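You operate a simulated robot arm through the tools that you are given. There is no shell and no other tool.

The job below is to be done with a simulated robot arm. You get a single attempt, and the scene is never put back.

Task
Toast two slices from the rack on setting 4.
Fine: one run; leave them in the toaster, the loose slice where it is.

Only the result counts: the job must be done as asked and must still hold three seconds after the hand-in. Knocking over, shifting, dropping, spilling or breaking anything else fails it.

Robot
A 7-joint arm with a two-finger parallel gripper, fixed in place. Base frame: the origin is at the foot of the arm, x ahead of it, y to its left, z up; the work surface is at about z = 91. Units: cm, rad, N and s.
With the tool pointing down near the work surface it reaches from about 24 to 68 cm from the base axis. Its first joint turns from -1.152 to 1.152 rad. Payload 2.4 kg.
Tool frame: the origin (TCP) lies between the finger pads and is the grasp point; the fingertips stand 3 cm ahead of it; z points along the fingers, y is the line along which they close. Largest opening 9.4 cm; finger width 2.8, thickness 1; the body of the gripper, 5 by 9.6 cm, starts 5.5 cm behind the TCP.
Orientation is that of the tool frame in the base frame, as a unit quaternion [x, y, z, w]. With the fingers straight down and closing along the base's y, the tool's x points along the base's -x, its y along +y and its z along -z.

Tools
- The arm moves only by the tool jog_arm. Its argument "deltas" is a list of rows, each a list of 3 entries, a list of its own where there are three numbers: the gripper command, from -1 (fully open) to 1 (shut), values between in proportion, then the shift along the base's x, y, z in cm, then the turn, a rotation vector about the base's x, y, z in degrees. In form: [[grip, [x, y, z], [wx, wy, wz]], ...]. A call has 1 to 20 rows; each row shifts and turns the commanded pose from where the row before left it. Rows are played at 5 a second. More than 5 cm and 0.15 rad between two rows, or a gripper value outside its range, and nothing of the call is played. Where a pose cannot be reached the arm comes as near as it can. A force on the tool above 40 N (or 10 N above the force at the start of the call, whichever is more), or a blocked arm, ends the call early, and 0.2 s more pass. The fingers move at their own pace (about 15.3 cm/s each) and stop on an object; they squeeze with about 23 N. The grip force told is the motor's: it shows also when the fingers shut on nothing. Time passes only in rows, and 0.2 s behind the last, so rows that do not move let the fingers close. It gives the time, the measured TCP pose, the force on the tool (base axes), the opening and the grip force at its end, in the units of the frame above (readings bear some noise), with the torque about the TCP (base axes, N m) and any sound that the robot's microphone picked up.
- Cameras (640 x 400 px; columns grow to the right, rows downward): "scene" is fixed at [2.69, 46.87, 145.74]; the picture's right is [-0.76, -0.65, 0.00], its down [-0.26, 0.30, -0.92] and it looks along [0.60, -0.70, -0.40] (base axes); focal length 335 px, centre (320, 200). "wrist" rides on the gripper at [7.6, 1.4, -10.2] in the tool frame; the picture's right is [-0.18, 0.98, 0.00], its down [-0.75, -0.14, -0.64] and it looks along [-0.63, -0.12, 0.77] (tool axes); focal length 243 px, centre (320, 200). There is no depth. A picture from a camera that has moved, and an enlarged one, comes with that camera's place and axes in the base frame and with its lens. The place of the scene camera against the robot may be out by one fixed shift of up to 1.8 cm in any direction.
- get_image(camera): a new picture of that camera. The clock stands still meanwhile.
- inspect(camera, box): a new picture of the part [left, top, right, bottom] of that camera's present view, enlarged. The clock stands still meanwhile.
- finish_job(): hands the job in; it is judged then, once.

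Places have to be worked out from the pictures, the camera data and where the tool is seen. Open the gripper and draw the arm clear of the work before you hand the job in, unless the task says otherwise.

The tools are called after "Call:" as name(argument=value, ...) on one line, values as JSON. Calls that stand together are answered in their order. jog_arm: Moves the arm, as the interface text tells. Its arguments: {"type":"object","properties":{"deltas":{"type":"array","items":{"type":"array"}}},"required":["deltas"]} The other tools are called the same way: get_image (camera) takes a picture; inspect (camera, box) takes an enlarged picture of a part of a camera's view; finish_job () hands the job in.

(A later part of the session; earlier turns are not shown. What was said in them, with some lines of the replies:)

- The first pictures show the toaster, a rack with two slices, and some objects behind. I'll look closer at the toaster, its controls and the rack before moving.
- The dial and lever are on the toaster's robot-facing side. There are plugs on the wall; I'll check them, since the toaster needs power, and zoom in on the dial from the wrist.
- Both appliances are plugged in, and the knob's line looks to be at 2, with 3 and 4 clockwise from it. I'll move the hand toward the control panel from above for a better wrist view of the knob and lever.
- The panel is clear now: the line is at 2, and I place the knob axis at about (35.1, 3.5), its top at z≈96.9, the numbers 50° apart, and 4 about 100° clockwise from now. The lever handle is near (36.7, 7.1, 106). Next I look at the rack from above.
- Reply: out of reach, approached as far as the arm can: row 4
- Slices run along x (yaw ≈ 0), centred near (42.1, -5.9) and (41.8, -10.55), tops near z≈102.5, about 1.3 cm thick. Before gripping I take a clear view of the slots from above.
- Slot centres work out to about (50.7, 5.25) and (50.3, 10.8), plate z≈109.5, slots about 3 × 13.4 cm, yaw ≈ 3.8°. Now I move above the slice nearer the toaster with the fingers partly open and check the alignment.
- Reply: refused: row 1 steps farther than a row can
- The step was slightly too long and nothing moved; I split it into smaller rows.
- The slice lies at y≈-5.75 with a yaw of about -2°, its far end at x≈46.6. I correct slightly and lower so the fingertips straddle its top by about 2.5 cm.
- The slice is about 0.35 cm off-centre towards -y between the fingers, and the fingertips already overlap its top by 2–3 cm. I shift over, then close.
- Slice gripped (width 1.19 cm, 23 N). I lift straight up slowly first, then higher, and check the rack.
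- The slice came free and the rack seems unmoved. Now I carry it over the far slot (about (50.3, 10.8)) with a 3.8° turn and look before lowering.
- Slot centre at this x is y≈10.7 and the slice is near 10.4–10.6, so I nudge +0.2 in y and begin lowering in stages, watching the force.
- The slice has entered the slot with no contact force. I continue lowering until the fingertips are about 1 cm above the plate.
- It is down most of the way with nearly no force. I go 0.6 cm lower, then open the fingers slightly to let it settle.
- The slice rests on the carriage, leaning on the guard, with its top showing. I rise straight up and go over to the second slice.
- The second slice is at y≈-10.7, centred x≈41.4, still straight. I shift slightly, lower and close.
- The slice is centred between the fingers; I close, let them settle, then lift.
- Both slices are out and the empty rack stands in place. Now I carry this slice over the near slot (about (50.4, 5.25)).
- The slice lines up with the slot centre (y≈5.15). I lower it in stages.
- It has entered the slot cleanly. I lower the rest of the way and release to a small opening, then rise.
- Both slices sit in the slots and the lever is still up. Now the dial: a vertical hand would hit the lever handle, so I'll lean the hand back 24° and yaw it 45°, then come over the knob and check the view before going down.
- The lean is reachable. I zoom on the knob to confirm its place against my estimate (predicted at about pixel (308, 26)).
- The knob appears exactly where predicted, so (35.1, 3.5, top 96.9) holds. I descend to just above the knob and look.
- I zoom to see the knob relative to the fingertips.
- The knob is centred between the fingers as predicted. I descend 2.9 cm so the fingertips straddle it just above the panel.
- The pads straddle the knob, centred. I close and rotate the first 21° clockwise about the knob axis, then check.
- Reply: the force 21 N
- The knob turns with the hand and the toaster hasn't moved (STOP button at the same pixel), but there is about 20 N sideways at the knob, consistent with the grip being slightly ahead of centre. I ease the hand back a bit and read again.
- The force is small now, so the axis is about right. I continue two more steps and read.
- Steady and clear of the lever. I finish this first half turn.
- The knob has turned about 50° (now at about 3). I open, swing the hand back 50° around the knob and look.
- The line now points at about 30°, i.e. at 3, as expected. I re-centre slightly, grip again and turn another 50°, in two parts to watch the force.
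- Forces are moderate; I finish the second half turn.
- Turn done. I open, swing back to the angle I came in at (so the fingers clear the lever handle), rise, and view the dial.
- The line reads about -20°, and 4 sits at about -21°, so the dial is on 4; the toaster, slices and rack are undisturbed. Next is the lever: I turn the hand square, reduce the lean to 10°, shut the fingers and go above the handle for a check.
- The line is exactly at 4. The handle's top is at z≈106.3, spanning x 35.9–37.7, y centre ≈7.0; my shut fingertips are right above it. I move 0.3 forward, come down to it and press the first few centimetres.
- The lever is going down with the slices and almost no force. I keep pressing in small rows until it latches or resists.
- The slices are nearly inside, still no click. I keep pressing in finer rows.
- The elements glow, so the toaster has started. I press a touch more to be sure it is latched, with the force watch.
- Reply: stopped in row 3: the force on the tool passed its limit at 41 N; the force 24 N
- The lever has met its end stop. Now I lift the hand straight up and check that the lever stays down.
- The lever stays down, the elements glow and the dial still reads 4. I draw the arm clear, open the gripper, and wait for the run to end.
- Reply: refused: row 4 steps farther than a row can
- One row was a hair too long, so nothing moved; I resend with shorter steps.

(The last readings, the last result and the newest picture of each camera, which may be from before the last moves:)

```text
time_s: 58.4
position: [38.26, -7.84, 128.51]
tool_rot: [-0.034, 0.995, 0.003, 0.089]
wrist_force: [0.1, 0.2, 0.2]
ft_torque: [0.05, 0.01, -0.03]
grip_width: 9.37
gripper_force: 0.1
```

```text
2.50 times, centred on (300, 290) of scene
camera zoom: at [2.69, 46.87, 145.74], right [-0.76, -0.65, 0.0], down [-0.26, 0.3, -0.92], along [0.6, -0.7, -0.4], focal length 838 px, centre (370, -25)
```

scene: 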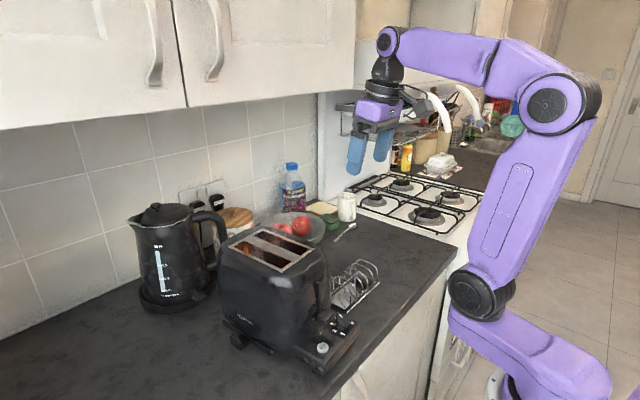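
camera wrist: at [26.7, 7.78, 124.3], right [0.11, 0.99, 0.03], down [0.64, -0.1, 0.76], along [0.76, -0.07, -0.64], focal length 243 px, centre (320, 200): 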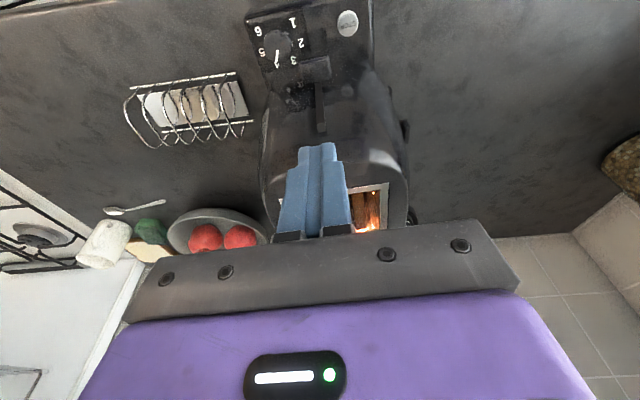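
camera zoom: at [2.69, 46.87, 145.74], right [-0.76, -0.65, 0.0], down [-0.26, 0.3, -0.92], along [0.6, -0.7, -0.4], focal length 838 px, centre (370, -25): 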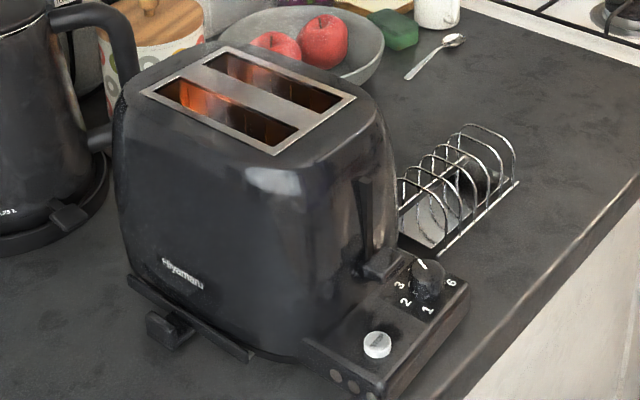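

The arm is clear and the toaster is running. I wait in place for the run to finish.

Call:
jog_arm(deltas=[[-1, [0, 0, 0], [0, 0, 0]], [-1, [0, 0, 0], [0, 0, 0]], [-1, [0, 0, 0], [0, 0, 0]], [-1, [0, 0, 0], [0, 0, 0]], [-1, [0, 0, 0], [0, 0, 0]], [-1, [0, 0, 0], [0, 0, 0]], [-1, [0, 0, 0], [0, 0, 0]], [-1, [0, 0, 0], [0, 0, 0]], [-1, [0, 0, 0], [0, 0, 0]], [-1, [0, 0, 0], [0, 0, 0]], [-1, [0, 0, 0], [0, 0, 0]], [-1, [0, 0, 0], [0, 0, 0]], [-1, [0, 0, 0], [0, 0, 0]], [-1, [0, 0, 0], [0, 0, 0]], [-1, [0, 0, 0], [0, 0, 0]], [-1, [0, 0, 0], [0, 0, 0]], [-1, [0, 0, 0], [0, 0, 0]], [-1, [0, 0, 0], [0, 0, 0]], [-1, [0, 0, 0], [0, 0, 0]], [-1, [0, 0, 0], [0, 0, 0]]])

Call:
jog_arm(deltas=[[-1, [0, 0, 0], [0, 0, 0]], [-1, [0, 0, 0], [0, 0, 0]], [-1, [0, 0, 0], [0, 0, 0]], [-1, [0, 0, 0], [0, 0, 0]], [-1, [0, 0, 0], [0, 0, 0]], [-1, [0, 0, 0], [0, 0, 0]], [-1, [0, 0, 0], [0, 0, 0]], [-1, [0, 0, 0], [0, 0, 0]], [-1, [0, 0, 0], [0, 0, 0]], [-1, [0, 0, 0], [0, 0, 0]], [-1, [0, 0, 0], [0, 0, 0]], [-1, [0, 0, 0], [0, 0, 0]], [-1, [0, 0, 0], [0, 0, 0]], [-1, [0, 0, 0], [0, 0, 0]], [-1, [0, 0, 0], [0, 0, 0]], [-1, [0, 0, 0], [0, 0, 0]], [-1, [0, 0, 0], [0, 0, 0]], [-1, [0, 0, 0], [0, 0, 0]], [-1, [0, 0, 0], [0, 0, 0]], [-1, [0, 0, 0], [0, 0, 0]]])

Call:
jog_arm(deltas=[[-1, [0, 0, 0], [0, 0, 0]], [-1, [0, 0, 0], [0, 0, 0]], [-1, [0, 0, 0], [0, 0, 0]], [-1, [0, 0, 0], [0, 0, 0]], [-1, [0, 0, 0], [0, 0, 0]], [-1, [0, 0, 0], [0, 0, 0]], [-1, [0, 0, 0], [0, 0, 0]], [-1, [0, 0, 0], [0, 0, 0]], [-1, [0, 0, 0], [0, 0, 0]], [-1, [0, 0, 0], [0, 0, 0]], [-1, [0, 0, 0], [0, 0, 0]], [-1, [0, 0, 0], [0, 0, 0]], [-1, [0, 0, 0], [0, 0, 0]], [-1, [0, 0, 0], [0, 0, 0]], [-1, [0, 0, 0], [0, 0, 0]], [-1, [0, 0, 0], [0, 0, 0]], [-1, [0, 0, 0], [0, 0, 0]], [-1, [0, 0, 0], [0, 0, 0]], [-1, [0, 0, 0], [0, 0, 0]], [-1, [0, 0, 0], [0, 0, 0]]])

Call:
inspect(camera="scene", box=[220, 210, 380, 370])

```text
time_s: 62.6
position: [38.23, -7.89, 128.51]
tool_rot: [-0.034, 0.996, 0.003, 0.088]
wrist_force: [-0.1, 0.0, 0.5]
ft_torque: [-0.01, 0.03, -0.01]
grip_width: 9.39
gripper_force: 0.1
heard: pop
```

```text
time_s: 66.8
position: [38.17, -7.79, 128.53]
tool_rot: [-0.034, 0.996, 0.003, 0.088]
wrist_force: [0.1, 0.0, 0.1]
ft_torque: [0.02, 0.0, -0.01]
grip_width: 9.41
gripper_force: 0.0
```

```text
time_s: 71.0
position: [38.05, -7.88, 128.59]
tool_rot: [-0.034, 0.996, 0.003, 0.088]
wrist_force: [0.5, -0.4, -0.2]
ft_torque: [0.03, 0.01, 0.02]
grip_width: 9.4
gripper_force: 0.1
```

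```text
2.50 times, centred on (300, 290) of scene
camera zoom: at [2.69, 46.87, 145.74], right [-0.76, -0.65, 0.0], down [-0.26, 0.3, -0.92], along [0.6, -0.7, -0.4], focal length 838 px, centre (370, -25)
```

zoom: 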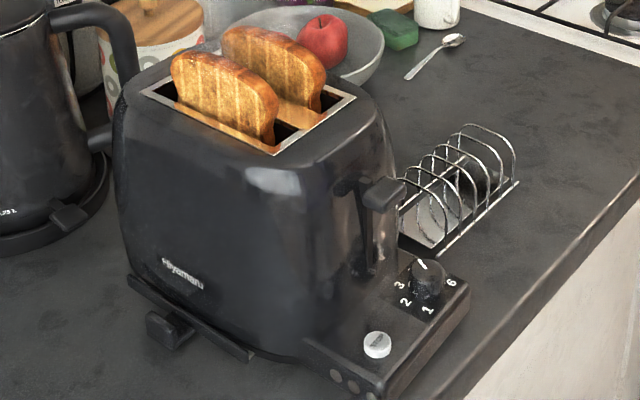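

The run ended with a pop: both slices stand toasted golden in the toaster, the elements are off, the dial reads 4, and everything else stands in its place with the gripper open and clear. I hand the job in.

Call:
finish_job()

```text
The job is handed in.
```

The two slices from the rack were toasted in one run on setting 4 and are standing golden-brown in the toaster. I turned the dial from 2 to 4 before pressing the lever, and the run ended on its own with a pop.

In the last pictures before hand-in, the toaster, rack, kettle and the things around them looked undisturbed. I never touched the loose slice by the bottle. The gripper was open and the arm was clear of the counter when I handed the job in. I haven't seen the judged result.
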